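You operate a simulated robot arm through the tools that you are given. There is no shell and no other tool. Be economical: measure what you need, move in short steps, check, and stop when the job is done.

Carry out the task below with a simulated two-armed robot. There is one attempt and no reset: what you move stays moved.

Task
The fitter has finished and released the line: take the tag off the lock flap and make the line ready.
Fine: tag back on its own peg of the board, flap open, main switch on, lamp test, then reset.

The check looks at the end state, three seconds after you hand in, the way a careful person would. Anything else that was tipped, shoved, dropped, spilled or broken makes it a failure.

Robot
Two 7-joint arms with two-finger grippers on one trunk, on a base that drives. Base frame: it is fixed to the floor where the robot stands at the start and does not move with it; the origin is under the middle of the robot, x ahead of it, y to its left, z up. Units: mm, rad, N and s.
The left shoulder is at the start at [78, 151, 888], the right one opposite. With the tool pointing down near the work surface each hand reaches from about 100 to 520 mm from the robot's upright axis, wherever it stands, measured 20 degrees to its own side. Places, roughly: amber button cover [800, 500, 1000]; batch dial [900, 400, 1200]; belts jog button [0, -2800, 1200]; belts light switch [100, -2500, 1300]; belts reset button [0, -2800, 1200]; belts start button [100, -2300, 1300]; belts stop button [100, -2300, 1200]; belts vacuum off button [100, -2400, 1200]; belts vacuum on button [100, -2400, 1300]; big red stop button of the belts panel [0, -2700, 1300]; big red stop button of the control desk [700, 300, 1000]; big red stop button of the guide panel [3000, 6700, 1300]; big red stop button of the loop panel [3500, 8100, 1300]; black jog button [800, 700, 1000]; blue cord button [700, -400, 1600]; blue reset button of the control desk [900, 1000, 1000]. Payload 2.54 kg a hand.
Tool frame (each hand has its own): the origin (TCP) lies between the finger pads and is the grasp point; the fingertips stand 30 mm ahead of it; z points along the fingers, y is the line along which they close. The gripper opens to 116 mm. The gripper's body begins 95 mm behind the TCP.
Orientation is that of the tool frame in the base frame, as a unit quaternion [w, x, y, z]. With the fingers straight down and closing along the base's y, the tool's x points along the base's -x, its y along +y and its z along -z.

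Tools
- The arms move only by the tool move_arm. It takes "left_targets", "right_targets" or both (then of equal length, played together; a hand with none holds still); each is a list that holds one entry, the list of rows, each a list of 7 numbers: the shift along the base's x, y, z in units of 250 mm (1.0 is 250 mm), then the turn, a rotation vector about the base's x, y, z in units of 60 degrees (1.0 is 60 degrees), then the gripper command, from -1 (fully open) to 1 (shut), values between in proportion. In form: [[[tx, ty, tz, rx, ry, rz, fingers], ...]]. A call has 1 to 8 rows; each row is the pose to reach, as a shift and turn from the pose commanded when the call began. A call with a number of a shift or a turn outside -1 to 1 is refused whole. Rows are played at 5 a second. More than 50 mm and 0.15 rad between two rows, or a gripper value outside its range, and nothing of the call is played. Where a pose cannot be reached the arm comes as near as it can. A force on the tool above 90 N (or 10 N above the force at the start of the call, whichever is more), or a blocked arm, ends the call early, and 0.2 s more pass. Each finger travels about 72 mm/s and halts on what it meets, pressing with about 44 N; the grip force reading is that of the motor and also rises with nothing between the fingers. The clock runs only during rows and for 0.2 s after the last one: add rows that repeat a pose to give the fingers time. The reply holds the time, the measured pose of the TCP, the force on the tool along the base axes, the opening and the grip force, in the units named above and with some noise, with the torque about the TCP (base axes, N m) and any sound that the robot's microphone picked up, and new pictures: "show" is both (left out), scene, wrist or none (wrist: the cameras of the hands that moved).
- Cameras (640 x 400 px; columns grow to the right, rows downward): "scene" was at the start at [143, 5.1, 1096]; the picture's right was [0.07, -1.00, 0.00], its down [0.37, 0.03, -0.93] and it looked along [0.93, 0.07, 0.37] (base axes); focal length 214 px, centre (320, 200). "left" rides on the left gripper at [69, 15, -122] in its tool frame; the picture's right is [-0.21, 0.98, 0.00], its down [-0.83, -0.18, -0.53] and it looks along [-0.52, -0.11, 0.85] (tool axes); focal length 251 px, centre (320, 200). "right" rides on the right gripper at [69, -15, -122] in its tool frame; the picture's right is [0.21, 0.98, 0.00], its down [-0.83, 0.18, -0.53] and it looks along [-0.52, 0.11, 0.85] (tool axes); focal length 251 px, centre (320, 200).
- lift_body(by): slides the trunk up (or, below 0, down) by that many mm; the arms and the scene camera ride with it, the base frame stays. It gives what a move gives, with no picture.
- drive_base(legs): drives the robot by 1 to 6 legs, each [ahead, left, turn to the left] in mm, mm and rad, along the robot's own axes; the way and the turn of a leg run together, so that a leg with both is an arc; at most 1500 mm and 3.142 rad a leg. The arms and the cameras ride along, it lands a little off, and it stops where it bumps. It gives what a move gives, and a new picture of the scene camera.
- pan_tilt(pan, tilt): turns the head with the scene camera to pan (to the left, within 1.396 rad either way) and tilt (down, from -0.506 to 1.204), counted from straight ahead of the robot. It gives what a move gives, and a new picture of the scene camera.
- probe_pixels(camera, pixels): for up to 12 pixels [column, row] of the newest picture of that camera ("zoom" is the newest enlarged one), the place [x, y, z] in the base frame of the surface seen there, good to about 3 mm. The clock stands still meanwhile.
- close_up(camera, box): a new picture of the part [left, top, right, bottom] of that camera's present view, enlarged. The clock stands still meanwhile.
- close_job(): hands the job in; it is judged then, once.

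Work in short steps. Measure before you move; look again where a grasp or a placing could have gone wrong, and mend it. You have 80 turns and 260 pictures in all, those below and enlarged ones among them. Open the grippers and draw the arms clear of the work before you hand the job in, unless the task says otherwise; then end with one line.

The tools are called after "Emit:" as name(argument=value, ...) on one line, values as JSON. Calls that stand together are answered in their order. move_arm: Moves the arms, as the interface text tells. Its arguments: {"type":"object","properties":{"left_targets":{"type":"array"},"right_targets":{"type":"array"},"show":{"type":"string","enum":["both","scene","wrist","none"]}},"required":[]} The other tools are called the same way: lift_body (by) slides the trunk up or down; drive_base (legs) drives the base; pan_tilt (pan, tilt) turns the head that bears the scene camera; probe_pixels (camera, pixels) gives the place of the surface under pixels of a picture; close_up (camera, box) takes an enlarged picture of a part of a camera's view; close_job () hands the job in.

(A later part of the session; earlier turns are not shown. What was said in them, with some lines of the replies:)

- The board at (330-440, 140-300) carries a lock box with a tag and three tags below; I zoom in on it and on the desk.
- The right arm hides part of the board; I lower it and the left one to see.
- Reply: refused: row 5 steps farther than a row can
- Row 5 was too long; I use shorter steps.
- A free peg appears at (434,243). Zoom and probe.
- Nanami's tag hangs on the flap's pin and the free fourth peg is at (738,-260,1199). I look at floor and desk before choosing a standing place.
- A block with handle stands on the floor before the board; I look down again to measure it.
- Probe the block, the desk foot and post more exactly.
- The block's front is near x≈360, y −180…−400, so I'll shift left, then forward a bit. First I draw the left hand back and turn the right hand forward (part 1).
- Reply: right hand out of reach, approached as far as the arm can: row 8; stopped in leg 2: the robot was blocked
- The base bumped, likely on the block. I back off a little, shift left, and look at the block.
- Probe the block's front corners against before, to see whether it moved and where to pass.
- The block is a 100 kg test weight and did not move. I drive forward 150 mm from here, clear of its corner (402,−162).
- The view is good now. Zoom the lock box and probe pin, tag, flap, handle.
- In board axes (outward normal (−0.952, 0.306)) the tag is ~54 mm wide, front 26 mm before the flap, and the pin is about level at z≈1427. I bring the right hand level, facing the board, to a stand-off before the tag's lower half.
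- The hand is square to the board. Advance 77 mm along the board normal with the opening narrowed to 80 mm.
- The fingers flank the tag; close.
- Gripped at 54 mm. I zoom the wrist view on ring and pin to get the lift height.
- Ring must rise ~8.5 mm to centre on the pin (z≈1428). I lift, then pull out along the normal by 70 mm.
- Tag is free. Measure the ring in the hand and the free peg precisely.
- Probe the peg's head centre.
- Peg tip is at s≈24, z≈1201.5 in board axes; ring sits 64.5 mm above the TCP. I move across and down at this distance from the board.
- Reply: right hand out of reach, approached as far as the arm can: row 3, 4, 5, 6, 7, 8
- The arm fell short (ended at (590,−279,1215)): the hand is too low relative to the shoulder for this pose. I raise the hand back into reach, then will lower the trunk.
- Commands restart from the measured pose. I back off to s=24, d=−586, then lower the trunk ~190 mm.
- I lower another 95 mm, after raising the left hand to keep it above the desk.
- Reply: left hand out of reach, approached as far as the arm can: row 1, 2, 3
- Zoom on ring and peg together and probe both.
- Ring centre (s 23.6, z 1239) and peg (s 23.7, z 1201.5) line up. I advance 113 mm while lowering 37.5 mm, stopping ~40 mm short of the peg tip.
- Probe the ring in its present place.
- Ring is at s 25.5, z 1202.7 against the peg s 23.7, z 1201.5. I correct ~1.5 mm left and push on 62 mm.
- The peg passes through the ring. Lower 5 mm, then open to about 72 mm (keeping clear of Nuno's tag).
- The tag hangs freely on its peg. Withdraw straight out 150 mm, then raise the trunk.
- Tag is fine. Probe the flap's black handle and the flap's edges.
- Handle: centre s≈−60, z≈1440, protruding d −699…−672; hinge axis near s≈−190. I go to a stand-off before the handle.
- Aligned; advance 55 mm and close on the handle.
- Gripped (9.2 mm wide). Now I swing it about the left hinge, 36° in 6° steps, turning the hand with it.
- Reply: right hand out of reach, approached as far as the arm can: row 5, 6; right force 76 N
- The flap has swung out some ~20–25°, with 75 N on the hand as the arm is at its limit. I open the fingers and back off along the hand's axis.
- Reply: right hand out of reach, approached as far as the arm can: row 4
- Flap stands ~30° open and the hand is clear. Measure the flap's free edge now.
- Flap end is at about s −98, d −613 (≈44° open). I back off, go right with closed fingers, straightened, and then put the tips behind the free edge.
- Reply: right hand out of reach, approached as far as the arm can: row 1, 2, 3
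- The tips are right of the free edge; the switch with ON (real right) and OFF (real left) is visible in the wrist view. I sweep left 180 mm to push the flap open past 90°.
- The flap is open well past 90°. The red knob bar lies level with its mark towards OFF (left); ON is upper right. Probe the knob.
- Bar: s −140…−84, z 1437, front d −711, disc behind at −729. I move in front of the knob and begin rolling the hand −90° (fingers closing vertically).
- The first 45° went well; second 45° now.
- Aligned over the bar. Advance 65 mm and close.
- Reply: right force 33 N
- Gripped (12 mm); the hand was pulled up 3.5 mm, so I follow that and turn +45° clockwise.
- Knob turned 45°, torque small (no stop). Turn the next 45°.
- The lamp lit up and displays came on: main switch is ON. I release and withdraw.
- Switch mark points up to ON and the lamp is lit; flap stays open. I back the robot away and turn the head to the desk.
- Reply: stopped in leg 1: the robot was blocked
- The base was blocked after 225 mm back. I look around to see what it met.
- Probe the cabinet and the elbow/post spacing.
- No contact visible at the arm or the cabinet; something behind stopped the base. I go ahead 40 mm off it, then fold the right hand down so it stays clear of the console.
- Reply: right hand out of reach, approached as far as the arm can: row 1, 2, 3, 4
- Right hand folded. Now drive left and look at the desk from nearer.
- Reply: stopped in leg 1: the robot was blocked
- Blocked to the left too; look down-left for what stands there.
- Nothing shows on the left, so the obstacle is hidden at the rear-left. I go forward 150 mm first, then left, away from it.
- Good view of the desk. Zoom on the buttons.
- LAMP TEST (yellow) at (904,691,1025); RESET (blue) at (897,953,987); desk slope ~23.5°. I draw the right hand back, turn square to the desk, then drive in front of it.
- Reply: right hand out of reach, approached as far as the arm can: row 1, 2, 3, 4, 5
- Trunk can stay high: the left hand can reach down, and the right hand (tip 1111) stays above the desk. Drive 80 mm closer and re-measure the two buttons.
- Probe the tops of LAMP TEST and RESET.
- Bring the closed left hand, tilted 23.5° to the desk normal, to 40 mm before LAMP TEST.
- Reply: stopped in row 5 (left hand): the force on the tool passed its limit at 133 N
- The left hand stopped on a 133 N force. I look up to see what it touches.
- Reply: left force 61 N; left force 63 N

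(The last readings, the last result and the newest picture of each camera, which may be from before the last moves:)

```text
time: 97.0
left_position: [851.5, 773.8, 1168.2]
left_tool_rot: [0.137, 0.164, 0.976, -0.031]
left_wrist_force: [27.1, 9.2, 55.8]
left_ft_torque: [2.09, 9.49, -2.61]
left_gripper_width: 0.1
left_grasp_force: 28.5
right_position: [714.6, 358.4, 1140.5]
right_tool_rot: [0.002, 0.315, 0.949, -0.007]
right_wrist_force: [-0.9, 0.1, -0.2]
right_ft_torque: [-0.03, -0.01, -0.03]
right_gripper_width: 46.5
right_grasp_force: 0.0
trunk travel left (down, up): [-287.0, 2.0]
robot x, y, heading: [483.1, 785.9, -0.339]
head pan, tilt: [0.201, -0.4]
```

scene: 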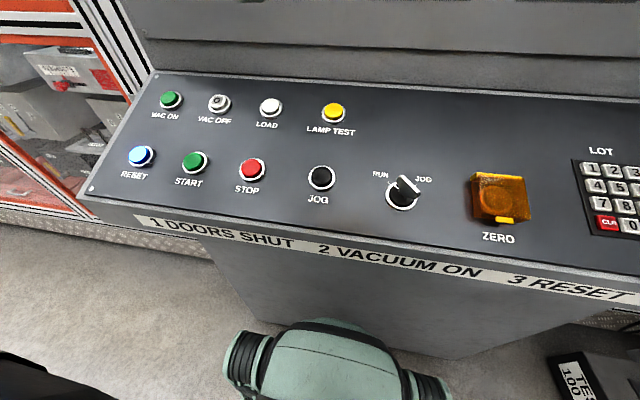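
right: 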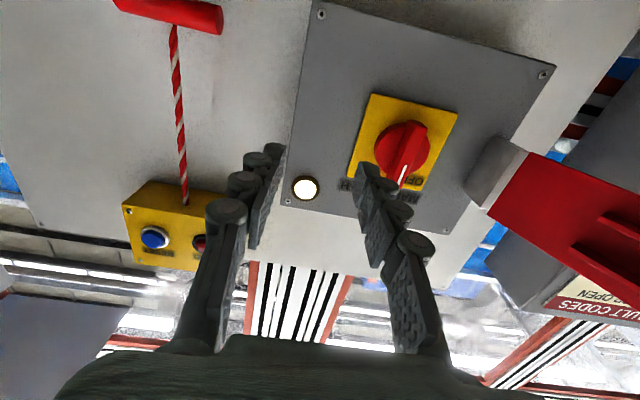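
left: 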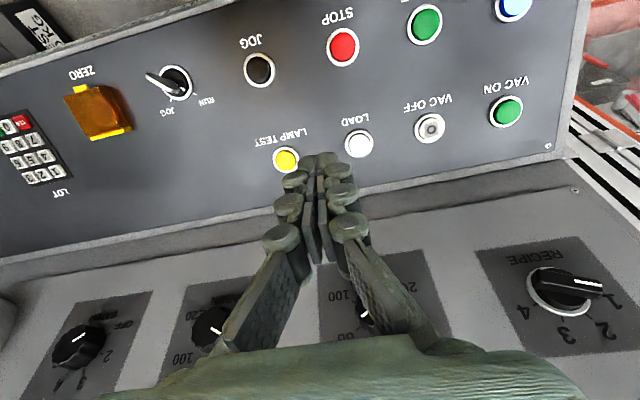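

The head did not follow: the left hand's back is touching the robot's own head (nothing on the desk was touched). I set the head's tilt back down and draw the hand out to the left again.

Emit:
pan_tilt(pan=0.2, tilt=0.9)

Emit:
move_arm(left_targets=[[[0.0, 0.08, 0.06, 0.03, 0.09, 0, 1], [0, 0.18, 0.12, 0.06, 0.18, 0, 1], [0, 0.3, 0.18, 0.09, 0.277, 0, 1], [0, 0.42, 0.2, 0.098, 0.277, 0, 1]]])

```text
time: 98.4
left_position: [851.3, 774.2, 1166.0]
left_tool_rot: [0.139, 0.166, 0.976, -0.028]
left_wrist_force: [0.8, 0.4, -0.5]
left_ft_torque: [-0.01, 0.01, 0.03]
left_gripper_width: 0.0
left_grasp_force: 28.5
right_position: [713.7, 359.4, 1140.8]
right_tool_rot: [0.002, 0.315, 0.949, -0.007]
right_wrist_force: [-0.5, -0.3, -0.4]
right_ft_torque: [-0.01, 0.0, -0.01]
right_gripper_width: 46.5
right_grasp_force: 0.0
trunk travel left (down, up): [-287.0, 2.0]
robot x, y, heading: [486.3, 788.5, -0.338]
head pan, tilt: [0.201, 0.901]
```

scene: 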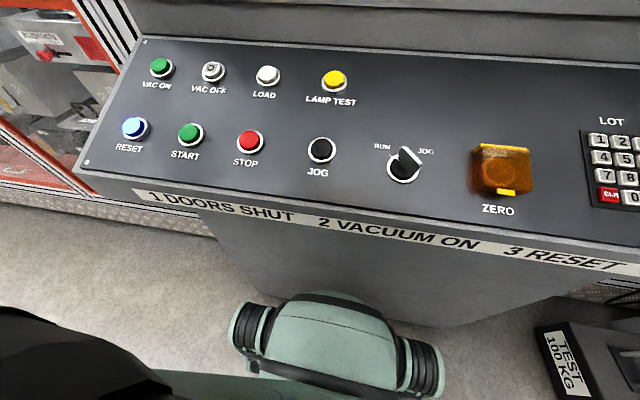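

```text
time: 99.4
left_position: [851.1, 881.7, 1216.1]
left_tool_rot: [-0.013, 0.167, 0.986, -0.004]
left_wrist_force: [0.4, 1.0, -0.3]
left_ft_torque: [0.0, -0.01, 0.0]
left_gripper_width: 0.4
left_grasp_force: 29.3
right_position: [712.2, 360.9, 1140.5]
right_tool_rot: [0.002, 0.315, 0.949, -0.008]
right_wrist_force: [0.6, 0.0, 0.1]
right_ft_torque: [-0.02, -0.01, 0.0]
right_gripper_width: 46.4
right_grasp_force: 0.1
trunk travel left (down, up): [-287.0, 2.0]
robot x, y, heading: [484.1, 789.2, -0.336]
head pan, tilt: [0.201, 0.901]
```

scene: 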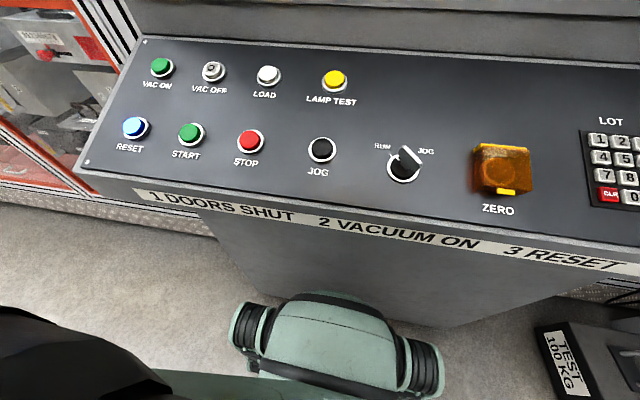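
left: 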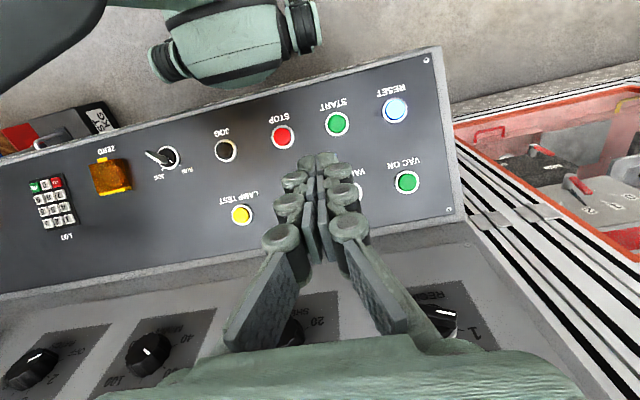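

Robot shifts 150 mm right so that LAMP TEST lies well to the left hand's own side.

Emit:
drive_base(legs=[[0, -150, 0]])

Emit:
probe_pixels(camera="scene", pixels=[[320, 60], [200, 80], [150, 80]])

```text
time: 101.5
left_position: [801.9, 738.6, 1215.5]
left_tool_rot: [-0.013, 0.167, 0.986, -0.003]
left_wrist_force: [-0.5, 0.6, 0.2]
left_ft_torque: [0.0, -0.02, 0.02]
left_gripper_width: 0.1
left_grasp_force: 28.2
right_position: [664.8, 217.1, 1141.5]
right_tool_rot: [0.003, 0.315, 0.949, -0.007]
right_wrist_force: [0.0, -0.7, -0.1]
right_ft_torque: [0.03, 0.03, -0.04]
right_gripper_width: 46.3
right_grasp_force: 0.0
trunk travel left (down, up): [-287.0, 2.0]
robot x, y, heading: [438.5, 645.8, -0.333]
head pan, tilt: [0.201, 0.901]
```

scene: 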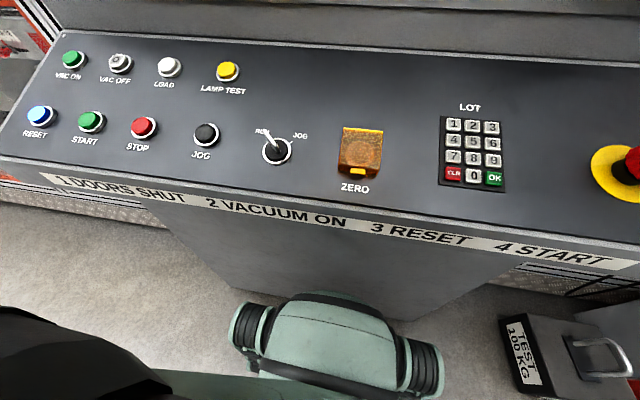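

```text
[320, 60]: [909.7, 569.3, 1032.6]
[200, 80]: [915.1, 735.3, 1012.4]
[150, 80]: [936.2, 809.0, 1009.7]
```

Approach to 40 mm before LAMP TEST with the tilt.

Emit:
move_arm(left_targets=[[[0.08, -0.03, -0.1, -0.03, -0.085, 0, 1], [0.15, -0.06, -0.2, -0.06, -0.17, 0, 1], [0.22, -0.085, -0.3, -0.09, -0.255, 0, 1], [0.28, -0.11, -0.4, -0.12, -0.34, 0, 1], [0.335, -0.129, -0.493, -0.14, -0.39, 0, 1], [0.335, -0.129, -0.493, -0.14, -0.39, 0, 1]]])

Emit:
probe_pixels(camera="scene", pixels=[[227, 70]])

```text
time: 102.9
left_position: [885.8, 704.5, 1093.6]
left_tool_rot: [0.2, 0.164, 0.965, -0.041]
left_wrist_force: [1.0, -0.3, 0.4]
left_ft_torque: [-0.02, 0.01, -0.02]
left_gripper_width: 0.2
left_grasp_force: 29.0
right_position: [664.8, 218.3, 1141.5]
right_tool_rot: [0.003, 0.314, 0.949, -0.007]
right_wrist_force: [-0.5, 0.0, -0.2]
right_ft_torque: [-0.01, -0.03, 0.0]
right_gripper_width: 46.5
right_grasp_force: 0.1
trunk travel left (down, up): [-287.0, 2.0]
robot x, y, heading: [435.5, 644.9, -0.335]
head pan, tilt: [0.201, 0.901]
```

scene: 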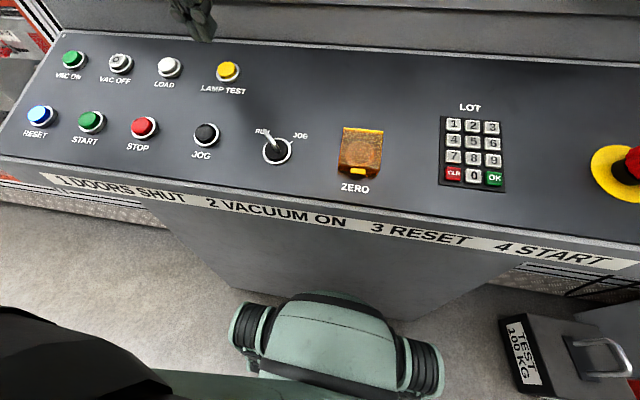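
left: 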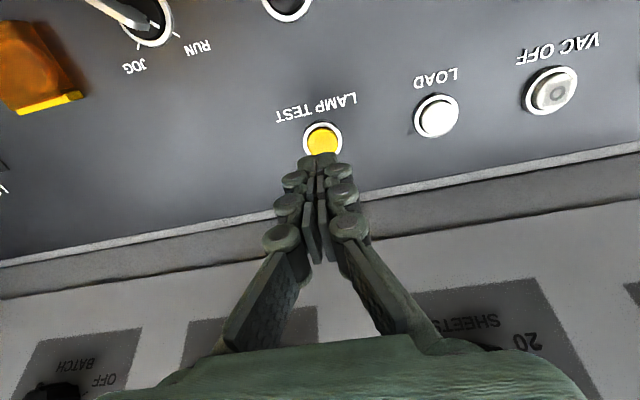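

```text
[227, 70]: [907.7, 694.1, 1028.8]
```

Well aligned. Press LAMP TEST by 46 mm along the desk normal and hold.

Emit:
move_arm(left_targets=[[[0.0511, -0.018, -0.1247, 0, 0, 0, 1], [0.0602, -0.0212, -0.1467, 0, 0, 0, 1], [0.0647, -0.0228, -0.1577, 0, 0, 0, 1], [0.0692, -0.0244, -0.1687, 0, 0, 0, 1], [0.0692, -0.0244, -0.1687, 0, 0, 0, 1]]])

```text
time: 104.1
left_position: [903.0, 700.1, 1051.6]
left_tool_rot: [0.199, 0.164, 0.965, -0.041]
left_wrist_force: [-0.1, 1.0, 1.8]
left_ft_torque: [0.0, -0.02, -0.02]
left_gripper_width: 6.0
left_grasp_force: 29.1
right_position: [664.1, 217.2, 1140.8]
right_tool_rot: [0.002, 0.315, 0.949, -0.007]
right_wrist_force: [0.5, -0.5, 0.6]
right_ft_torque: [0.03, 0.03, -0.01]
right_gripper_width: 46.4
right_grasp_force: 0.1
trunk travel left (down, up): [-287.0, 2.0]
robot x, y, heading: [436.9, 642.7, -0.338]
head pan, tilt: [0.201, 0.901]
```

scene: 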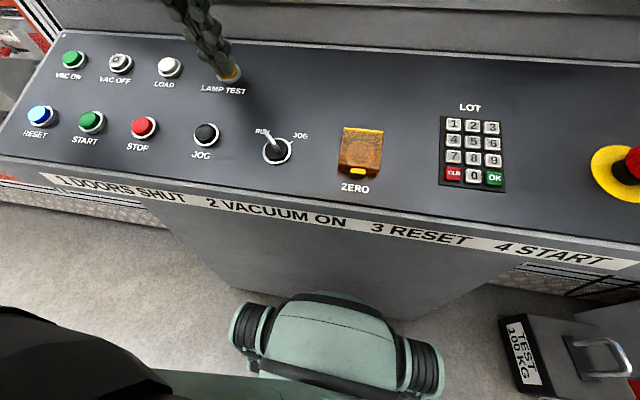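
left: 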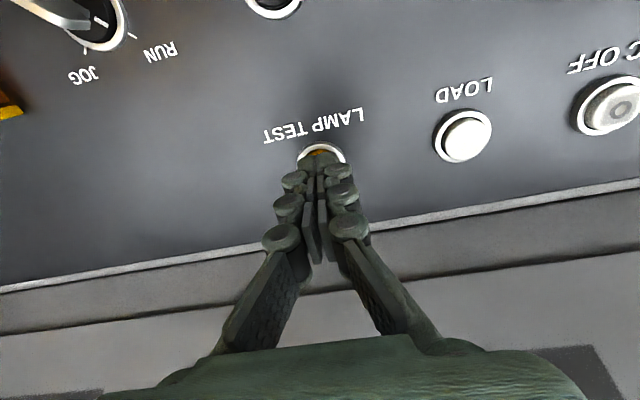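

Only ~2 N so far; push 8 mm further in small steps.

Emit:
move_arm(left_targets=[[[0.003, -0.001, -0.0073, 0, 0, 0, 1], [0.006, -0.0021, -0.0147, 0, 0, 0, 1], [0.009, -0.0032, -0.022, 0, 0, 0, 1], [0.012, -0.0042, -0.0293, 0, 0, 0, 1], [0.012, -0.0042, -0.0293, 0, 0, 0, 1], [0.012, -0.0042, -0.0293, 0, 0, 0, 1]]])

Emit:
close_up(camera="left", box=[240, 100, 420, 212])

```text
time: 105.5
left_position: [905.1, 699.1, 1044.9]
left_tool_rot: [0.202, 0.164, 0.965, -0.041]
left_wrist_force: [-5.1, 4.4, 17.7]
left_ft_torque: [0.03, 0.05, 0.05]
left_gripper_width: 6.0
left_grasp_force: 28.8
right_position: [662.4, 218.0, 1142.0]
right_tool_rot: [0.003, 0.315, 0.949, -0.007]
right_wrist_force: [0.5, 0.2, 0.8]
right_ft_torque: [0.03, -0.02, 0.0]
right_gripper_width: 46.4
right_grasp_force: 0.0
trunk travel left (down, up): [-287.0, 2.0]
robot x, y, heading: [438.0, 647.7, -0.334]
head pan, tilt: [0.201, 0.901]
heard: click
```

scene: 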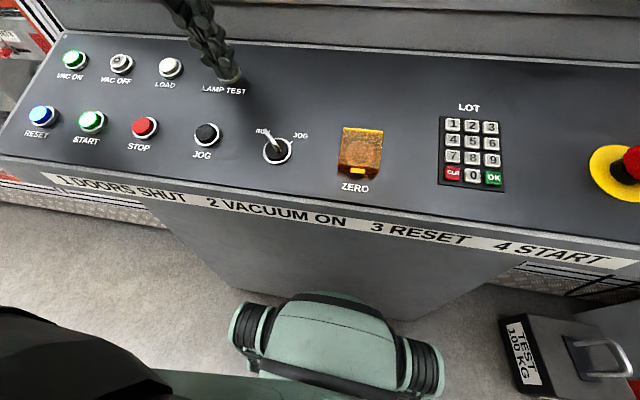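
left: 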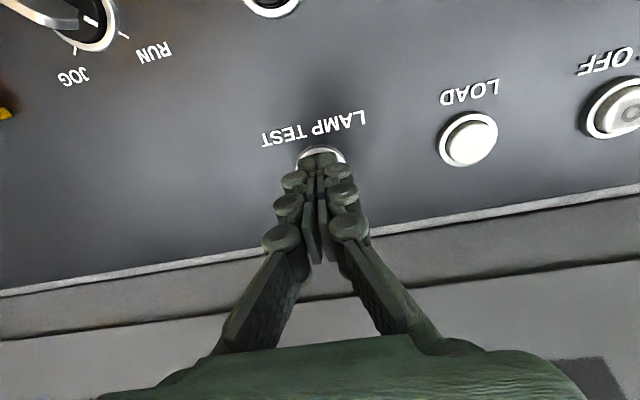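

```text
3.56 times, centred on (330, 156) of left
```

zoom: 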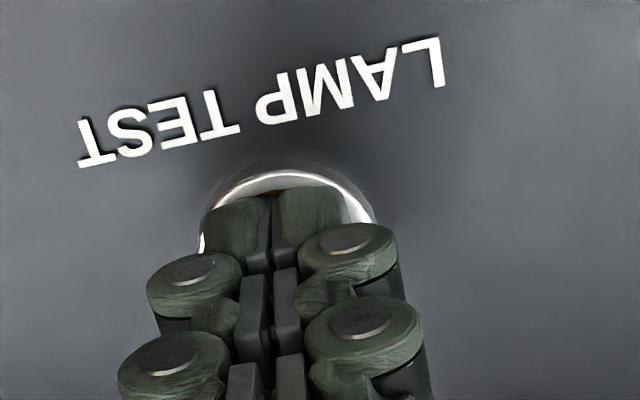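

Click, and the lamps (VAC ON, START…) lit: the lamp test works. Release by withdrawing along the normal.

Emit:
move_arm(left_targets=[[[-0.03, 0.0106, 0.0734, 0, 0, 0, 1], [-0.075, 0.0266, 0.1834, 0, 0, 0, 1], [-0.12, 0.0425, 0.2934, 0, 0, 0, 1], [-0.165, 0.058, 0.403, 0, 0, 0, 1]]])

Emit:
close_up(camera="scene", box=[0, 30, 320, 190])

```text
time: 106.5
left_position: [865.0, 715.4, 1145.6]
left_tool_rot: [0.2, 0.164, 0.965, -0.041]
left_wrist_force: [0.2, -0.2, -0.4]
left_ft_torque: [0.03, -0.02, -0.02]
left_gripper_width: 0.0
left_grasp_force: 28.8
right_position: [665.3, 217.6, 1141.9]
right_tool_rot: [0.003, 0.316, 0.949, -0.007]
right_wrist_force: [-0.1, 0.7, -0.9]
right_ft_torque: [0.01, 0.02, -0.01]
right_gripper_width: 46.6
right_grasp_force: 0.0
trunk travel left (down, up): [-287.0, 2.0]
robot x, y, heading: [436.1, 647.3, -0.33]
head pan, tilt: [0.201, 0.901]
```

scene: 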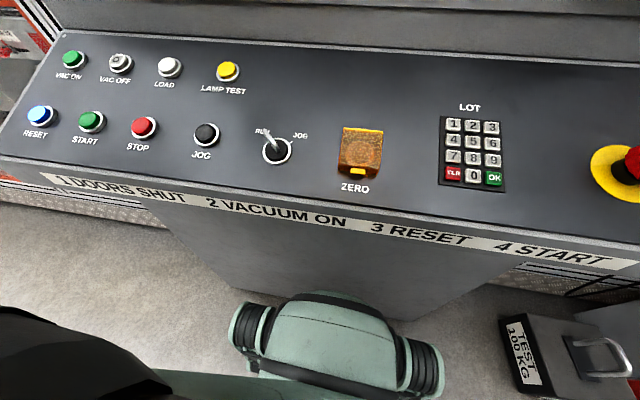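
left: 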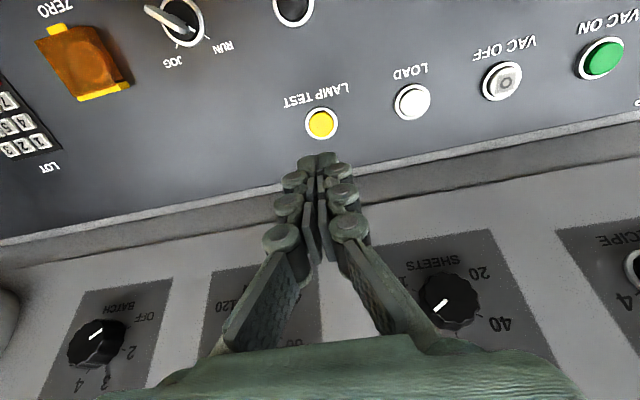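

```text
2.00 times, centred on (160, 110) of scene
```

zoom: 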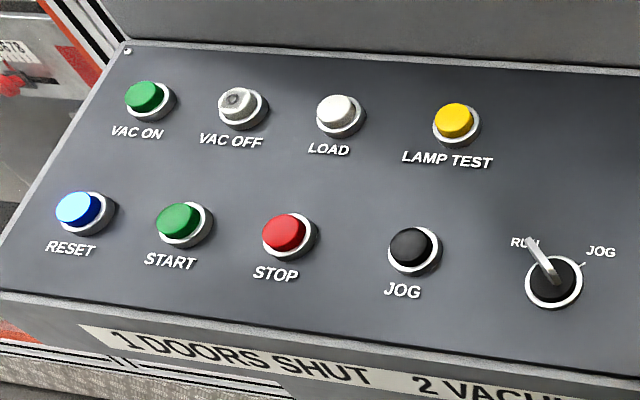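

Lamp test done; RESET is lit blue. Drive 200 mm left and aim at RESET.

Emit:
drive_base(legs=[[0, 200, 0]])

Emit:
probe_pixels(camera="scene", pixels=[[180, 145], [170, 140], [165, 145]])

```text
time: 109.1
left_position: [932.6, 904.3, 1144.1]
left_tool_rot: [0.199, 0.164, 0.965, -0.041]
left_wrist_force: [-0.5, 0.4, -0.1]
left_ft_torque: [0.0, 0.0, 0.01]
left_gripper_width: 0.2
left_grasp_force: 28.6
right_position: [730.2, 409.4, 1141.1]
right_tool_rot: [0.002, 0.315, 0.949, -0.008]
right_wrist_force: [0.0, 0.1, -0.6]
right_ft_torque: [-0.05, -0.03, -0.02]
right_gripper_width: 46.4
right_grasp_force: 0.0
trunk travel left (down, up): [-287.0, 2.0]
robot x, y, heading: [504.7, 833.0, -0.335]
head pan, tilt: [0.201, 0.901]
```

scene: 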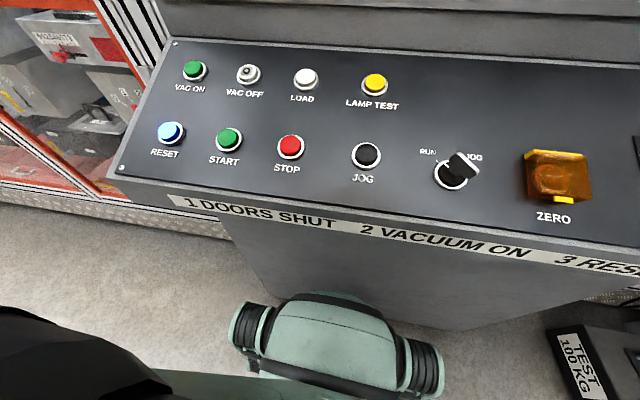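

```text
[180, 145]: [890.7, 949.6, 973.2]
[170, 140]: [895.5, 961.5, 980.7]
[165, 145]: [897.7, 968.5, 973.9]
```

Emit:
probe_pixels(camera="scene", pixels=[[171, 130], [165, 130], [176, 130], [171, 126], [171, 134]])

```text
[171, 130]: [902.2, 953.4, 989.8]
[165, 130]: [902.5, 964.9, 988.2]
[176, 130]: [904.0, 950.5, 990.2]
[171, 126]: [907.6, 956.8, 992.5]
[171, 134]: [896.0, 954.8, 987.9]
```

RESET centre (902,956.5,989.5). Move the hand to 40 mm before it, lateral first.

Emit:
move_arm(left_targets=[[[-0.1, 0.12, -0.03, 0, 0, 0, 1], [-0.2, 0.22, -0.1, 0, 0, 0, 1], [-0.226, 0.246, -0.24, 0, 0, 0, 1], [-0.226, 0.246, -0.362, 0, 0, 0, 1], [-0.226, 0.246, -0.362, 0, 0, 0, 1]]])

```text
time: 110.3
left_position: [877.1, 964.8, 1053.9]
left_tool_rot: [0.2, 0.163, 0.965, -0.041]
left_wrist_force: [0.3, -0.1, -0.3]
left_ft_torque: [-0.03, 0.0, 0.0]
left_gripper_width: 0.0
left_grasp_force: 29.0
right_position: [731.1, 408.5, 1139.6]
right_tool_rot: [0.002, 0.315, 0.949, -0.008]
right_wrist_force: [0.8, 0.1, 0.0]
right_ft_torque: [-0.01, -0.02, 0.0]
right_gripper_width: 46.2
right_grasp_force: 0.1
trunk travel left (down, up): [-287.0, 2.0]
robot x, y, heading: [502.9, 832.7, -0.341]
head pan, tilt: [0.201, 0.901]
```

scene: 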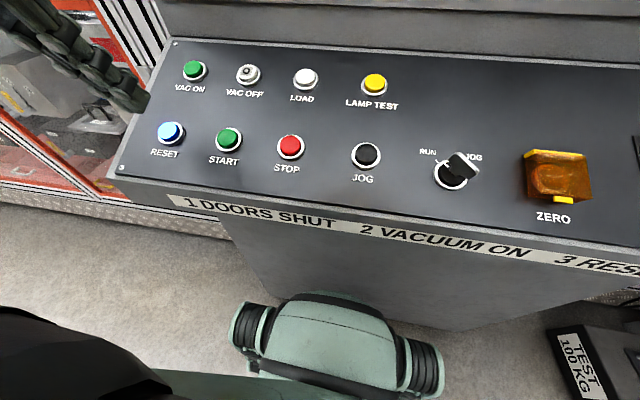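
left: 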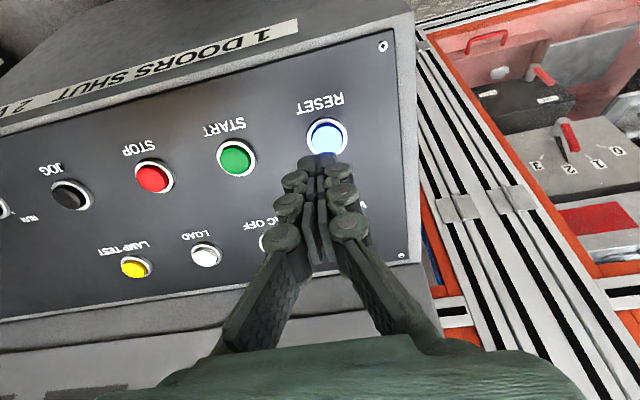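

Aligned over RESET. Press along the normal, as with the lamp test.

Emit:
move_arm(left_targets=[[[0.0511, -0.016, -0.1247, 0, 0, 0, 1], [0.0632, -0.0203, -0.154, 0, 0, 0, 1], [0.0692, -0.0224, -0.1687, 0, 0, 0, 1], [0.0752, -0.0245, -0.1834, 0, 0, 0, 1], [0.0812, -0.0266, -0.198, 0, 0, 0, 1], [0.0812, -0.0266, -0.198, 0, 0, 0, 1]]])

```text
time: 111.7
left_position: [905.0, 959.1, 1020.7]
left_tool_rot: [0.199, 0.164, 0.965, -0.04]
left_wrist_force: [-0.5, -0.2, 0.1]
left_ft_torque: [0.0, 0.05, 0.02]
left_gripper_width: 0.0
left_grasp_force: 28.1
left hand out of reach, approached as far as the arm can: row 1, 2, 3, 4, 5, 6
right_position: [731.4, 407.9, 1141.5]
right_tool_rot: [0.003, 0.315, 0.949, -0.007]
right_wrist_force: [-0.5, -0.6, 0.2]
right_ft_torque: [0.03, 0.01, 0.01]
right_gripper_width: 46.4
right_grasp_force: 0.0
trunk travel left (down, up): [-287.0, 2.0]
robot x, y, heading: [500.8, 836.6, -0.339]
head pan, tilt: [0.201, 0.901]
```

scene: 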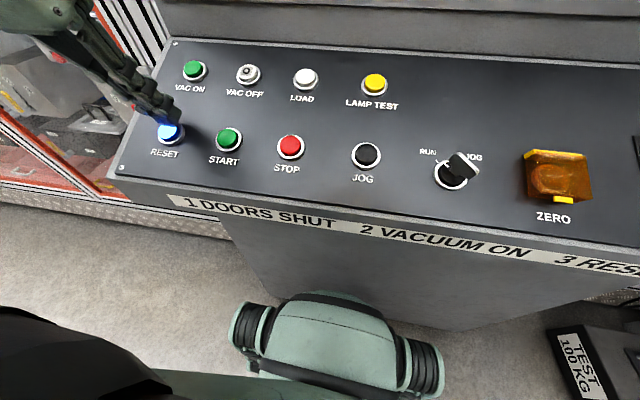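
left: 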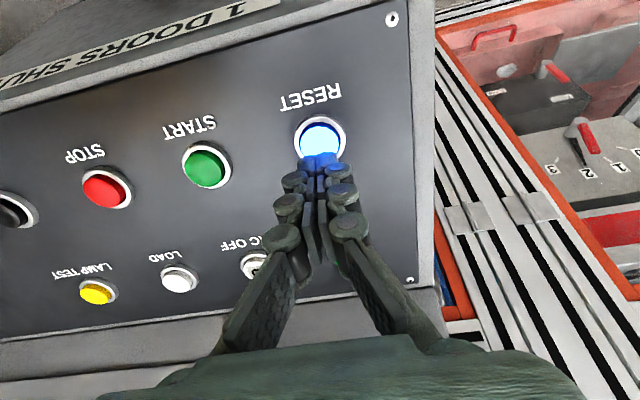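

The arm ran out of reach just above the button. I withdraw upward, lower the trunk 50 mm, and try again.

Emit:
move_arm(left_targets=[[[-0.04, 0.012, 0.12, 0, 0, 0, 1], [-0.08, 0.025, 0.24, 0, 0, 0, 1], [-0.11, 0.028, 0.34, 0, 0, 0, 1], [-0.11, 0.028, 0.34, 0, 0, 0, 1]]], show="none")

Emit:
lift_body(by=-50)

```text
time: 112.7
left_position: [877.0, 965.5, 1104.6]
left_tool_rot: [0.2, 0.164, 0.965, -0.041]
left_wrist_force: [-0.3, -1.0, -0.1]
left_ft_torque: [0.0, -0.01, 0.0]
left_gripper_width: 0.0
left_grasp_force: 28.8
right_position: [730.9, 408.3, 1140.9]
right_tool_rot: [0.002, 0.315, 0.949, -0.007]
right_wrist_force: [-0.9, 0.0, -0.1]
right_ft_torque: [0.01, -0.01, 0.01]
right_gripper_width: 46.4
right_grasp_force: 0.2
trunk travel left (down, up): [-287.0, 2.0]
robot x, y, heading: [504.9, 834.8, -0.335]
head pan, tilt: [0.201, 0.901]
```

```text
time: 113.6
left_position: [877.8, 965.2, 1054.7]
left_tool_rot: [0.2, 0.165, 0.965, -0.041]
left_wrist_force: [-0.3, -0.1, 0.0]
left_ft_torque: [0.03, -0.01, 0.0]
left_gripper_width: 0.1
left_grasp_force: 28.2
right_position: [731.8, 409.4, 1091.4]
right_tool_rot: [0.001, 0.316, 0.949, -0.007]
right_wrist_force: [-0.5, 0.2, 0.2]
right_ft_torque: [-0.02, -0.03, -0.02]
right_gripper_width: 46.3
right_grasp_force: 0.0
trunk travel left (down, up): [-237.0, 52.0]
robot x, y, heading: [504.8, 837.9, -0.338]
head pan, tilt: [0.201, 0.901]
```

At the stand-off again (877.8, 965.2, 1054.7). Press RESET.

Emit:
move_arm(left_targets=[[[0.0511, -0.017, -0.1247, 0, 0, 0, 1], [0.0632, -0.0213, -0.154, 0, 0, 0, 1], [0.0692, -0.0234, -0.1687, 0, 0, 0, 1], [0.0752, -0.0255, -0.1834, 0, 0, 0, 1], [0.0812, -0.0276, -0.198, 0, 0, 0, 1], [0.0812, -0.0276, -0.198, 0, 0, 0, 1]]])

```text
time: 115.0
left_position: [897.8, 959.4, 1006.4]
left_tool_rot: [0.202, 0.163, 0.965, -0.042]
left_wrist_force: [-1.7, 3.8, 20.7]
left_ft_torque: [0.07, -0.06, 0.05]
left_gripper_width: 6.1
left_grasp_force: 28.8
right_position: [729.2, 408.5, 1090.9]
right_tool_rot: [0.003, 0.315, 0.949, -0.008]
right_wrist_force: [0.5, 0.2, 0.4]
right_ft_torque: [0.03, 0.0, 0.0]
right_gripper_width: 46.4
right_grasp_force: 0.0
trunk travel left (down, up): [-237.0, 52.0]
robot x, y, heading: [504.5, 835.4, -0.334]
head pan, tilt: [0.201, 0.901]
heard: click
```

scene: 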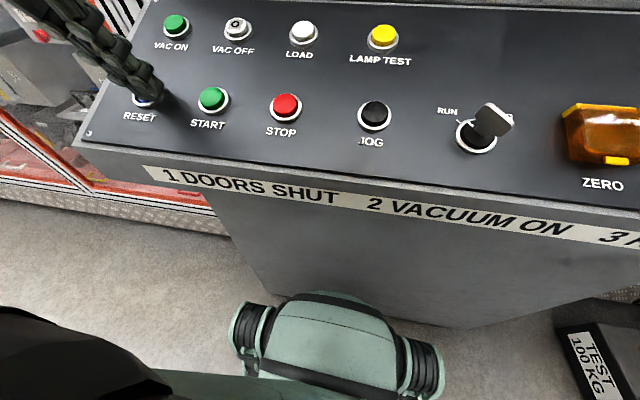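
left: 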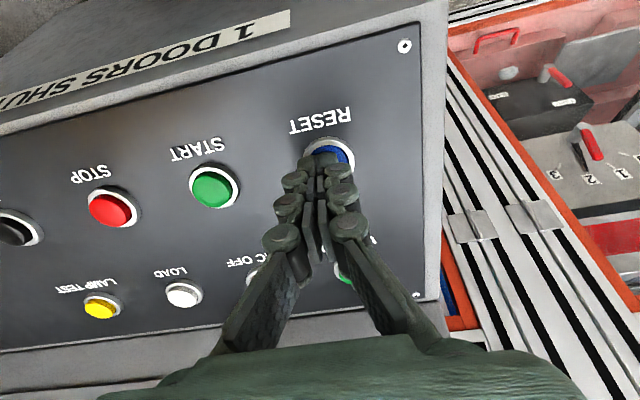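

RESET clicked. Withdraw along the normal, lift clear, and open the gripper.

Emit:
move_arm(left_targets=[[[-0.03, 0.0106, 0.0734, 0, 0, 0, 1], [-0.075, 0.0266, 0.1834, 0, 0, 0, 1], [-0.12, 0.0425, 0.2934, 0, 0, 0, 1], [-0.165, 0.058, 0.403, 0, 0, 0, 1], [-0.22, 0.08, 0.5, 0, 0, 0, -0.5], [-0.22, 0.08, 0.5, 0, 0, 0, -1], [-0.22, 0.08, 0.5, 0, 0, 0, -1]]])

Emit:
close_up(camera="scene", box=[60, 0, 380, 180])

Emit:
drive_base(legs=[[-200, 0, 0]])

Emit:
pan_tilt(pan=0.0, tilt=0.1)

```text
time: 116.6
left_position: [842.5, 978.8, 1130.3]
left_tool_rot: [0.2, 0.165, 0.965, -0.041]
left_wrist_force: [-0.3, -0.1, -0.5]
left_ft_torque: [-0.02, 0.0, -0.04]
left_gripper_width: 100.9
left_grasp_force: 0.1
right_position: [730.7, 408.3, 1091.2]
right_tool_rot: [0.003, 0.315, 0.949, -0.007]
right_wrist_force: [0.4, -0.4, -0.2]
right_ft_torque: [0.01, 0.0, -0.01]
right_gripper_width: 46.4
right_grasp_force: 0.0
trunk travel left (down, up): [-237.0, 52.0]
robot x, y, heading: [505.4, 834.1, -0.338]
head pan, tilt: [0.201, 0.901]
```

scene: 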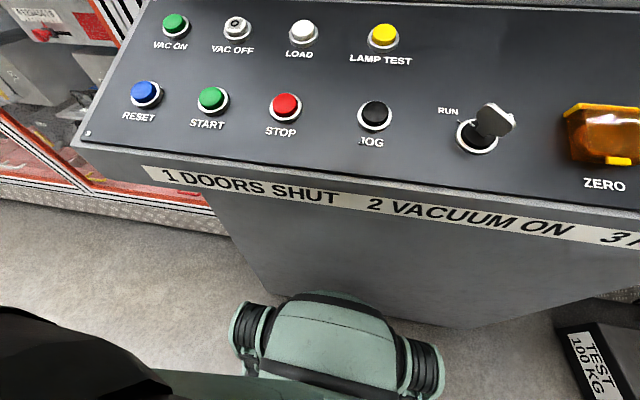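
left: 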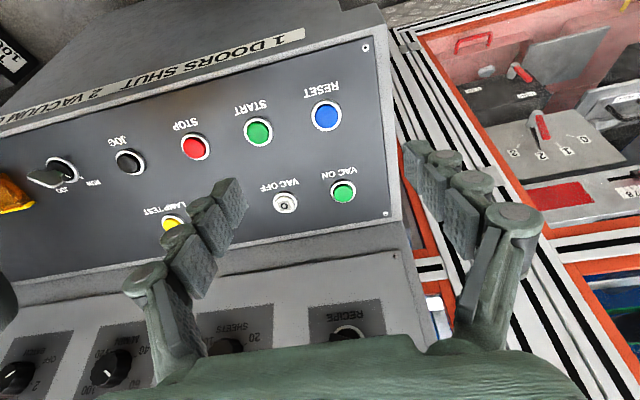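

```text
2.00 times, centred on (220, 90) of scene
```

zoom: 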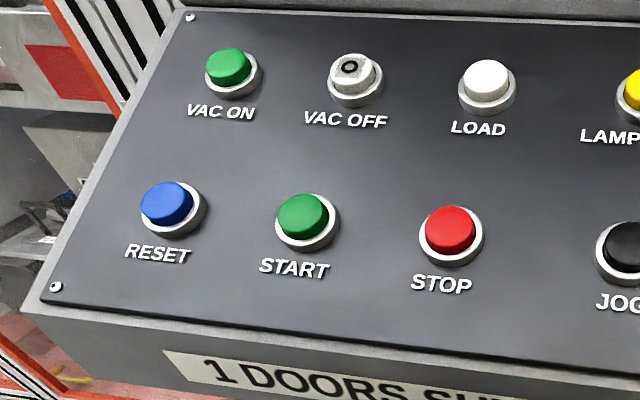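

```text
time: 118.2
left_position: [655.0, 1044.2, 1130.0]
left_tool_rot: [0.2, 0.165, 0.965, -0.04]
left_wrist_force: [-1.0, 0.7, 0.3]
left_ft_torque: [-0.02, -0.01, 0.02]
left_gripper_width: 116.1
left_grasp_force: 0.1
right_position: [544.3, 473.8, 1091.1]
right_tool_rot: [0.002, 0.315, 0.949, -0.008]
right_wrist_force: [-0.5, 1.0, -0.1]
right_ft_torque: [0.02, -0.01, 0.03]
right_gripper_width: 46.1
right_grasp_force: 0.1
trunk travel left (down, up): [-237.0, 52.0]
robot x, y, heading: [318.8, 900.8, -0.339]
head pan, tilt: [0.201, 0.901]
```

scene: 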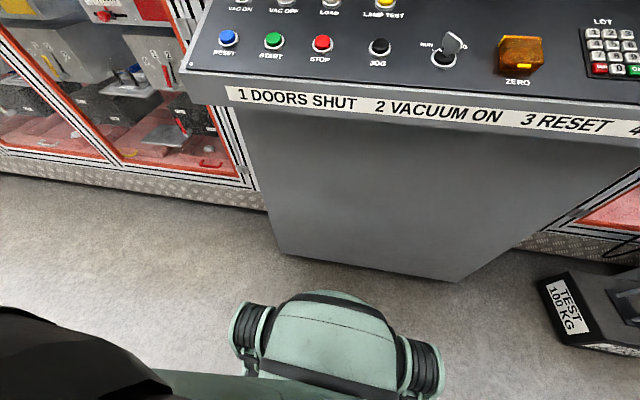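

```text
time: 119.3
left_position: [656.4, 1043.3, 1130.4]
left_tool_rot: [0.2, 0.165, 0.965, -0.041]
left_wrist_force: [0.4, 0.3, -0.5]
left_ft_torque: [-0.01, 0.01, 0.01]
left_gripper_width: 116.2
left_grasp_force: 0.1
right_position: [544.3, 474.4, 1090.0]
right_tool_rot: [0.002, 0.315, 0.949, -0.007]
right_wrist_force: [-0.3, 0.5, 0.1]
right_ft_torque: [-0.01, 0.01, 0.0]
right_gripper_width: 46.6
right_grasp_force: 0.0
trunk travel left (down, up): [-237.0, 52.0]
robot x, y, heading: [318.1, 903.1, -0.34]
head pan, tilt: [0.0, 0.099]
```

scene: 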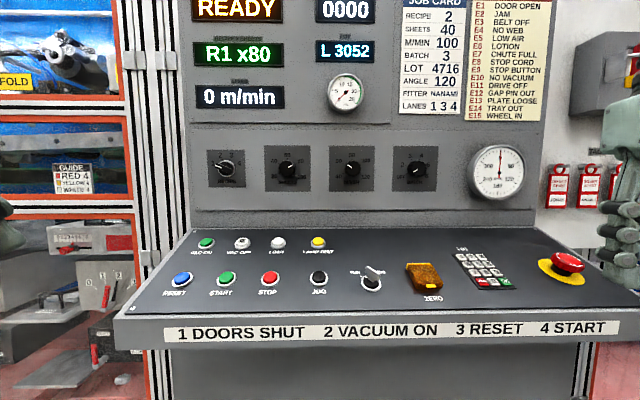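

The display reads READY. I open the right gripper, and turn the robot to check the board and whatever stood behind it earlier.

Emit:
move_arm(right_targets=[[[0, 0, 0, 0, 0, 0, -0.5], [0, 0, 0, 0, 0, 0, -1], [0, 0, 0, 0, 0, 0, -1]]], show="none")

Emit:
drive_base(legs=[[-100, 0, 0], [0, 0, -0.8]])

Emit:
pan_tilt(pan=-1.39, tilt=0.4)

```text
time: 120.1
left_position: [656.0, 1043.7, 1130.8]
left_tool_rot: [0.199, 0.165, 0.965, -0.041]
left_wrist_force: [-0.4, 0.2, 0.3]
left_ft_torque: [-0.01, -0.01, -0.02]
left_gripper_width: 115.8
left_grasp_force: 0.0
right_position: [544.0, 474.9, 1090.8]
right_tool_rot: [0.002, 0.315, 0.949, -0.007]
right_wrist_force: [-0.2, -0.2, -0.2]
right_ft_torque: [-0.01, 0.03, 0.02]
right_gripper_width: 116.1
right_grasp_force: 0.0
trunk travel left (down, up): [-237.0, 52.0]
robot x, y, heading: [314.7, 902.3, -0.34]
head pan, tilt: [0.0, 0.099]
```

```text
time: 123.4
left_position: [558.6, 789.0, 1130.6]
left_tool_rot: [0.168, 0.528, 0.824, -0.115]
left_wrist_force: [-0.3, -0.3, -0.6]
left_ft_torque: [-0.01, 0.0, -0.05]
left_gripper_width: 115.9
left_grasp_force: 0.0
right_position: [71.1, 472.9, 1091.0]
right_tool_rot: [-0.001, 0.661, 0.75, -0.007]
right_wrist_force: [-1.0, 0.7, 0.6]
right_ft_torque: [0.0, 0.02, 0.03]
right_gripper_width: 115.9
right_grasp_force: 0.1
trunk travel left (down, up): [-237.0, 52.0]
robot x, y, heading: [219.7, 933.9, -1.141]
head pan, tilt: [0.0, 0.099]
```

scene: 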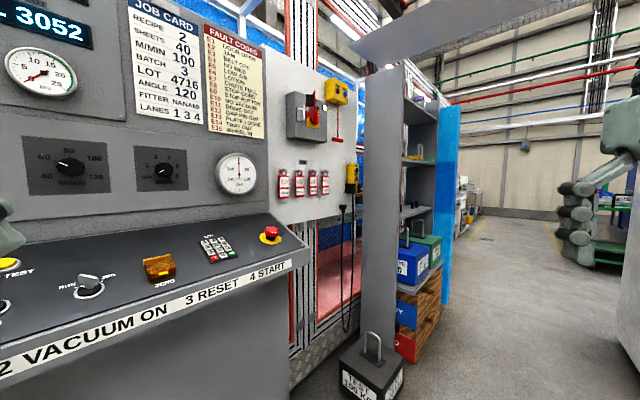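

```text
time: 125.0
left_position: [558.7, 790.5, 1130.7]
left_tool_rot: [0.168, 0.529, 0.824, -0.116]
left_wrist_force: [-0.6, 0.0, 0.4]
left_ft_torque: [-0.01, -0.01, -0.03]
left_gripper_width: 116.2
left_grasp_force: 0.1
right_position: [72.0, 475.8, 1090.9]
right_tool_rot: [0.0, 0.661, 0.75, -0.007]
right_wrist_force: [0.7, 0.7, 0.9]
right_ft_torque: [0.01, 0.01, 0.04]
right_gripper_width: 115.8
right_grasp_force: 0.2
trunk travel left (down, up): [-237.0, 52.0]
robot x, y, heading: [220.8, 937.4, -1.148]
head pan, tilt: [-1.389, 0.4]
```

scene: 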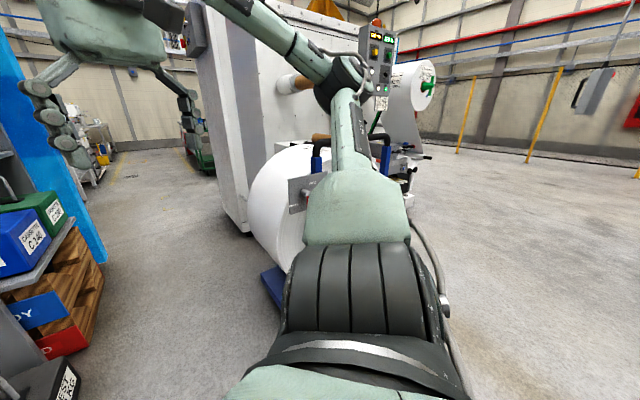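

Behind stood a large paper roll on a blue lift truck; I check it and the board once more.

Emit:
drive_base(legs=[[0, 0, -0.5]])

Emit:
pan_tilt(pan=-0.8, tilt=0.4)

```text
time: 126.8
left_position: [449.8, 646.3, 1130.2]
left_tool_rot: [0.134, 0.714, 0.67, -0.153]
left_wrist_force: [-0.9, 0.2, 0.5]
left_ft_torque: [0.01, -0.03, -0.03]
left_gripper_width: 115.9
left_grasp_force: 0.0
right_position: [-129.7, 599.4, 1091.5]
right_tool_rot: [-0.003, 0.824, 0.566, -0.007]
right_wrist_force: [-0.1, 0.8, -0.5]
right_ft_torque: [0.0, -0.02, -0.02]
right_gripper_width: 115.9
right_grasp_force: 0.0
trunk travel left (down, up): [-237.0, 52.0]
robot x, y, heading: [218.4, 933.3, -1.636]
head pan, tilt: [-1.389, 0.4]
```

scene: 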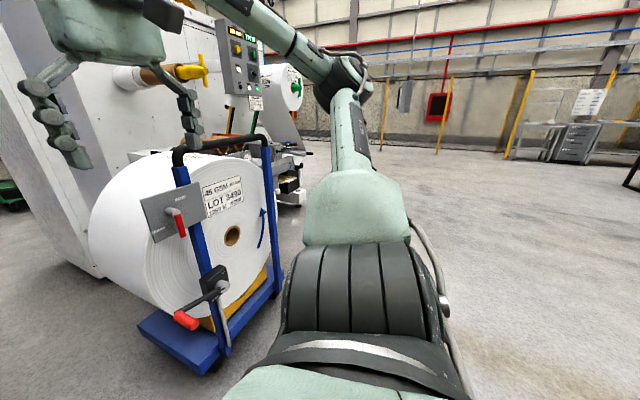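

```text
time: 127.8
left_position: [449.3, 646.7, 1130.9]
left_tool_rot: [0.135, 0.713, 0.671, -0.153]
left_wrist_force: [0.5, -0.6, 0.0]
left_ft_torque: [0.0, -0.02, -0.05]
left_gripper_width: 115.9
left_grasp_force: 0.0
right_position: [-129.7, 599.9, 1091.1]
right_tool_rot: [-0.003, 0.824, 0.567, -0.007]
right_wrist_force: [0.0, -0.4, 0.1]
right_ft_torque: [0.05, -0.01, -0.03]
right_gripper_width: 116.1
right_grasp_force: 0.1
trunk travel left (down, up): [-237.0, 52.0]
robot x, y, heading: [222.4, 932.4, -1.637]
head pan, tilt: [-0.799, 0.4]
```

scene: 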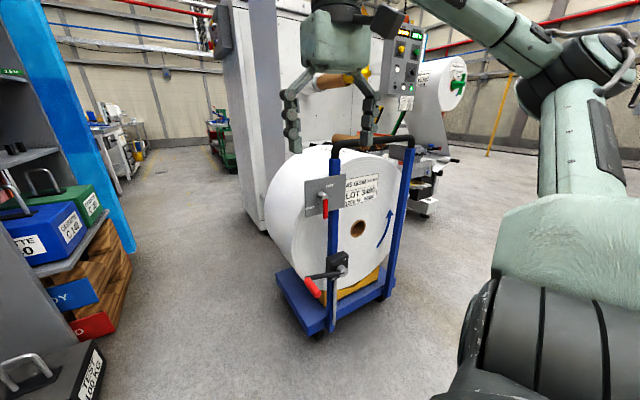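

The roll trolley stands upright with its roll on. I zoom to check its state and the board.

Emit:
close_up(camera="scene", box=[260, 130, 430, 350])

Emit:
probe_pixels(camera="scene", pixels=[[320, 325], [280, 275], [388, 292], [335, 300], [385, 250], [318, 290], [412, 150]])

Emit:
pan_tilt(pan=1.0, tilt=0.0)

Emit:
close_up(camera="scene", box=[220, 80, 420, 230])

```text
1.82 times, centred on (345, 240) of scene
```

zoom: 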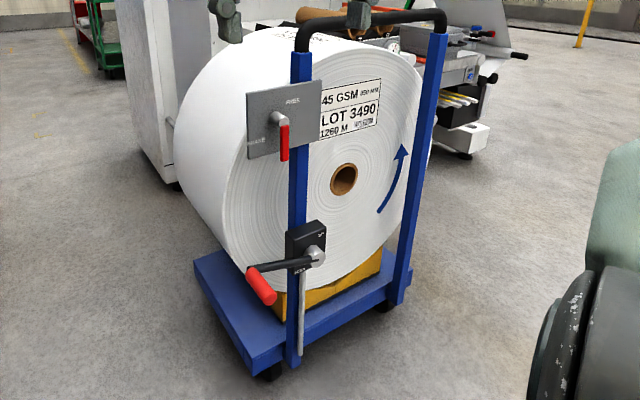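

```text
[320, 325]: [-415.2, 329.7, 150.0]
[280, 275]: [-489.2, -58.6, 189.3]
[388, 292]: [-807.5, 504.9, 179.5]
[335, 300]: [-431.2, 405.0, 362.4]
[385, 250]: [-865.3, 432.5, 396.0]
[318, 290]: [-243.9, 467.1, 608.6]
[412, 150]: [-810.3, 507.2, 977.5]
```

```text
time: 129.6
left_position: [449.0, 647.2, 1130.8]
left_tool_rot: [0.135, 0.714, 0.67, -0.154]
left_wrist_force: [0.2, 0.0, 0.6]
left_ft_torque: [0.02, 0.04, -0.01]
left_gripper_width: 116.1
left_grasp_force: 0.1
right_position: [-130.1, 601.1, 1091.2]
right_tool_rot: [-0.003, 0.824, 0.566, -0.008]
right_wrist_force: [-0.3, -0.8, -0.7]
right_ft_torque: [0.03, -0.03, 0.01]
right_gripper_width: 115.9
right_grasp_force: 0.1
trunk travel left (down, up): [-237.0, 52.0]
robot x, y, heading: [213.4, 935.3, -1.635]
head pan, tilt: [1.0, 0.0]
```

scene: 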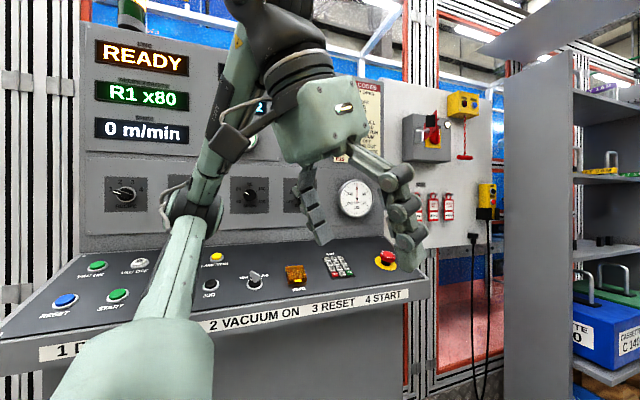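

```text
2.67 times, centred on (320, 155) of scene
```

zoom: 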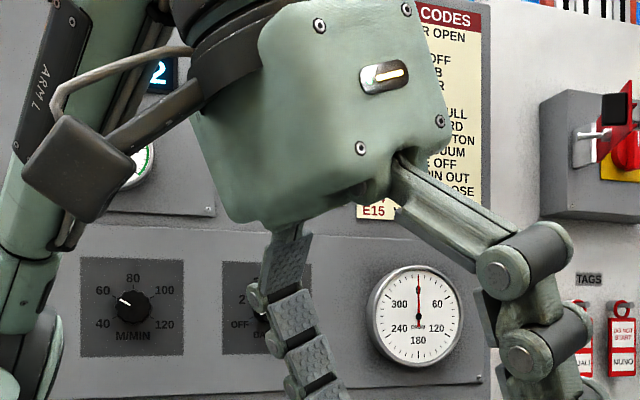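

Display READY, the tag on its own peg, flap open, switch on, hands open and clear of the desk. I hand in.

Emit:
close_job()

```text
The job is handed in.
```

The line is ready: Nanami's tag is back on its own peg, the flap is open, the main switch is on, and the lamp test and reset are done, so the display reads READY. While driving, the base bumped the 100 kg test weight once, which measured as unmoved. It was also stopped twice by something behind it, most likely the paper-roll trolley, which is upright with its roll on, though I had no earlier view to confirm it hadn't shifted.
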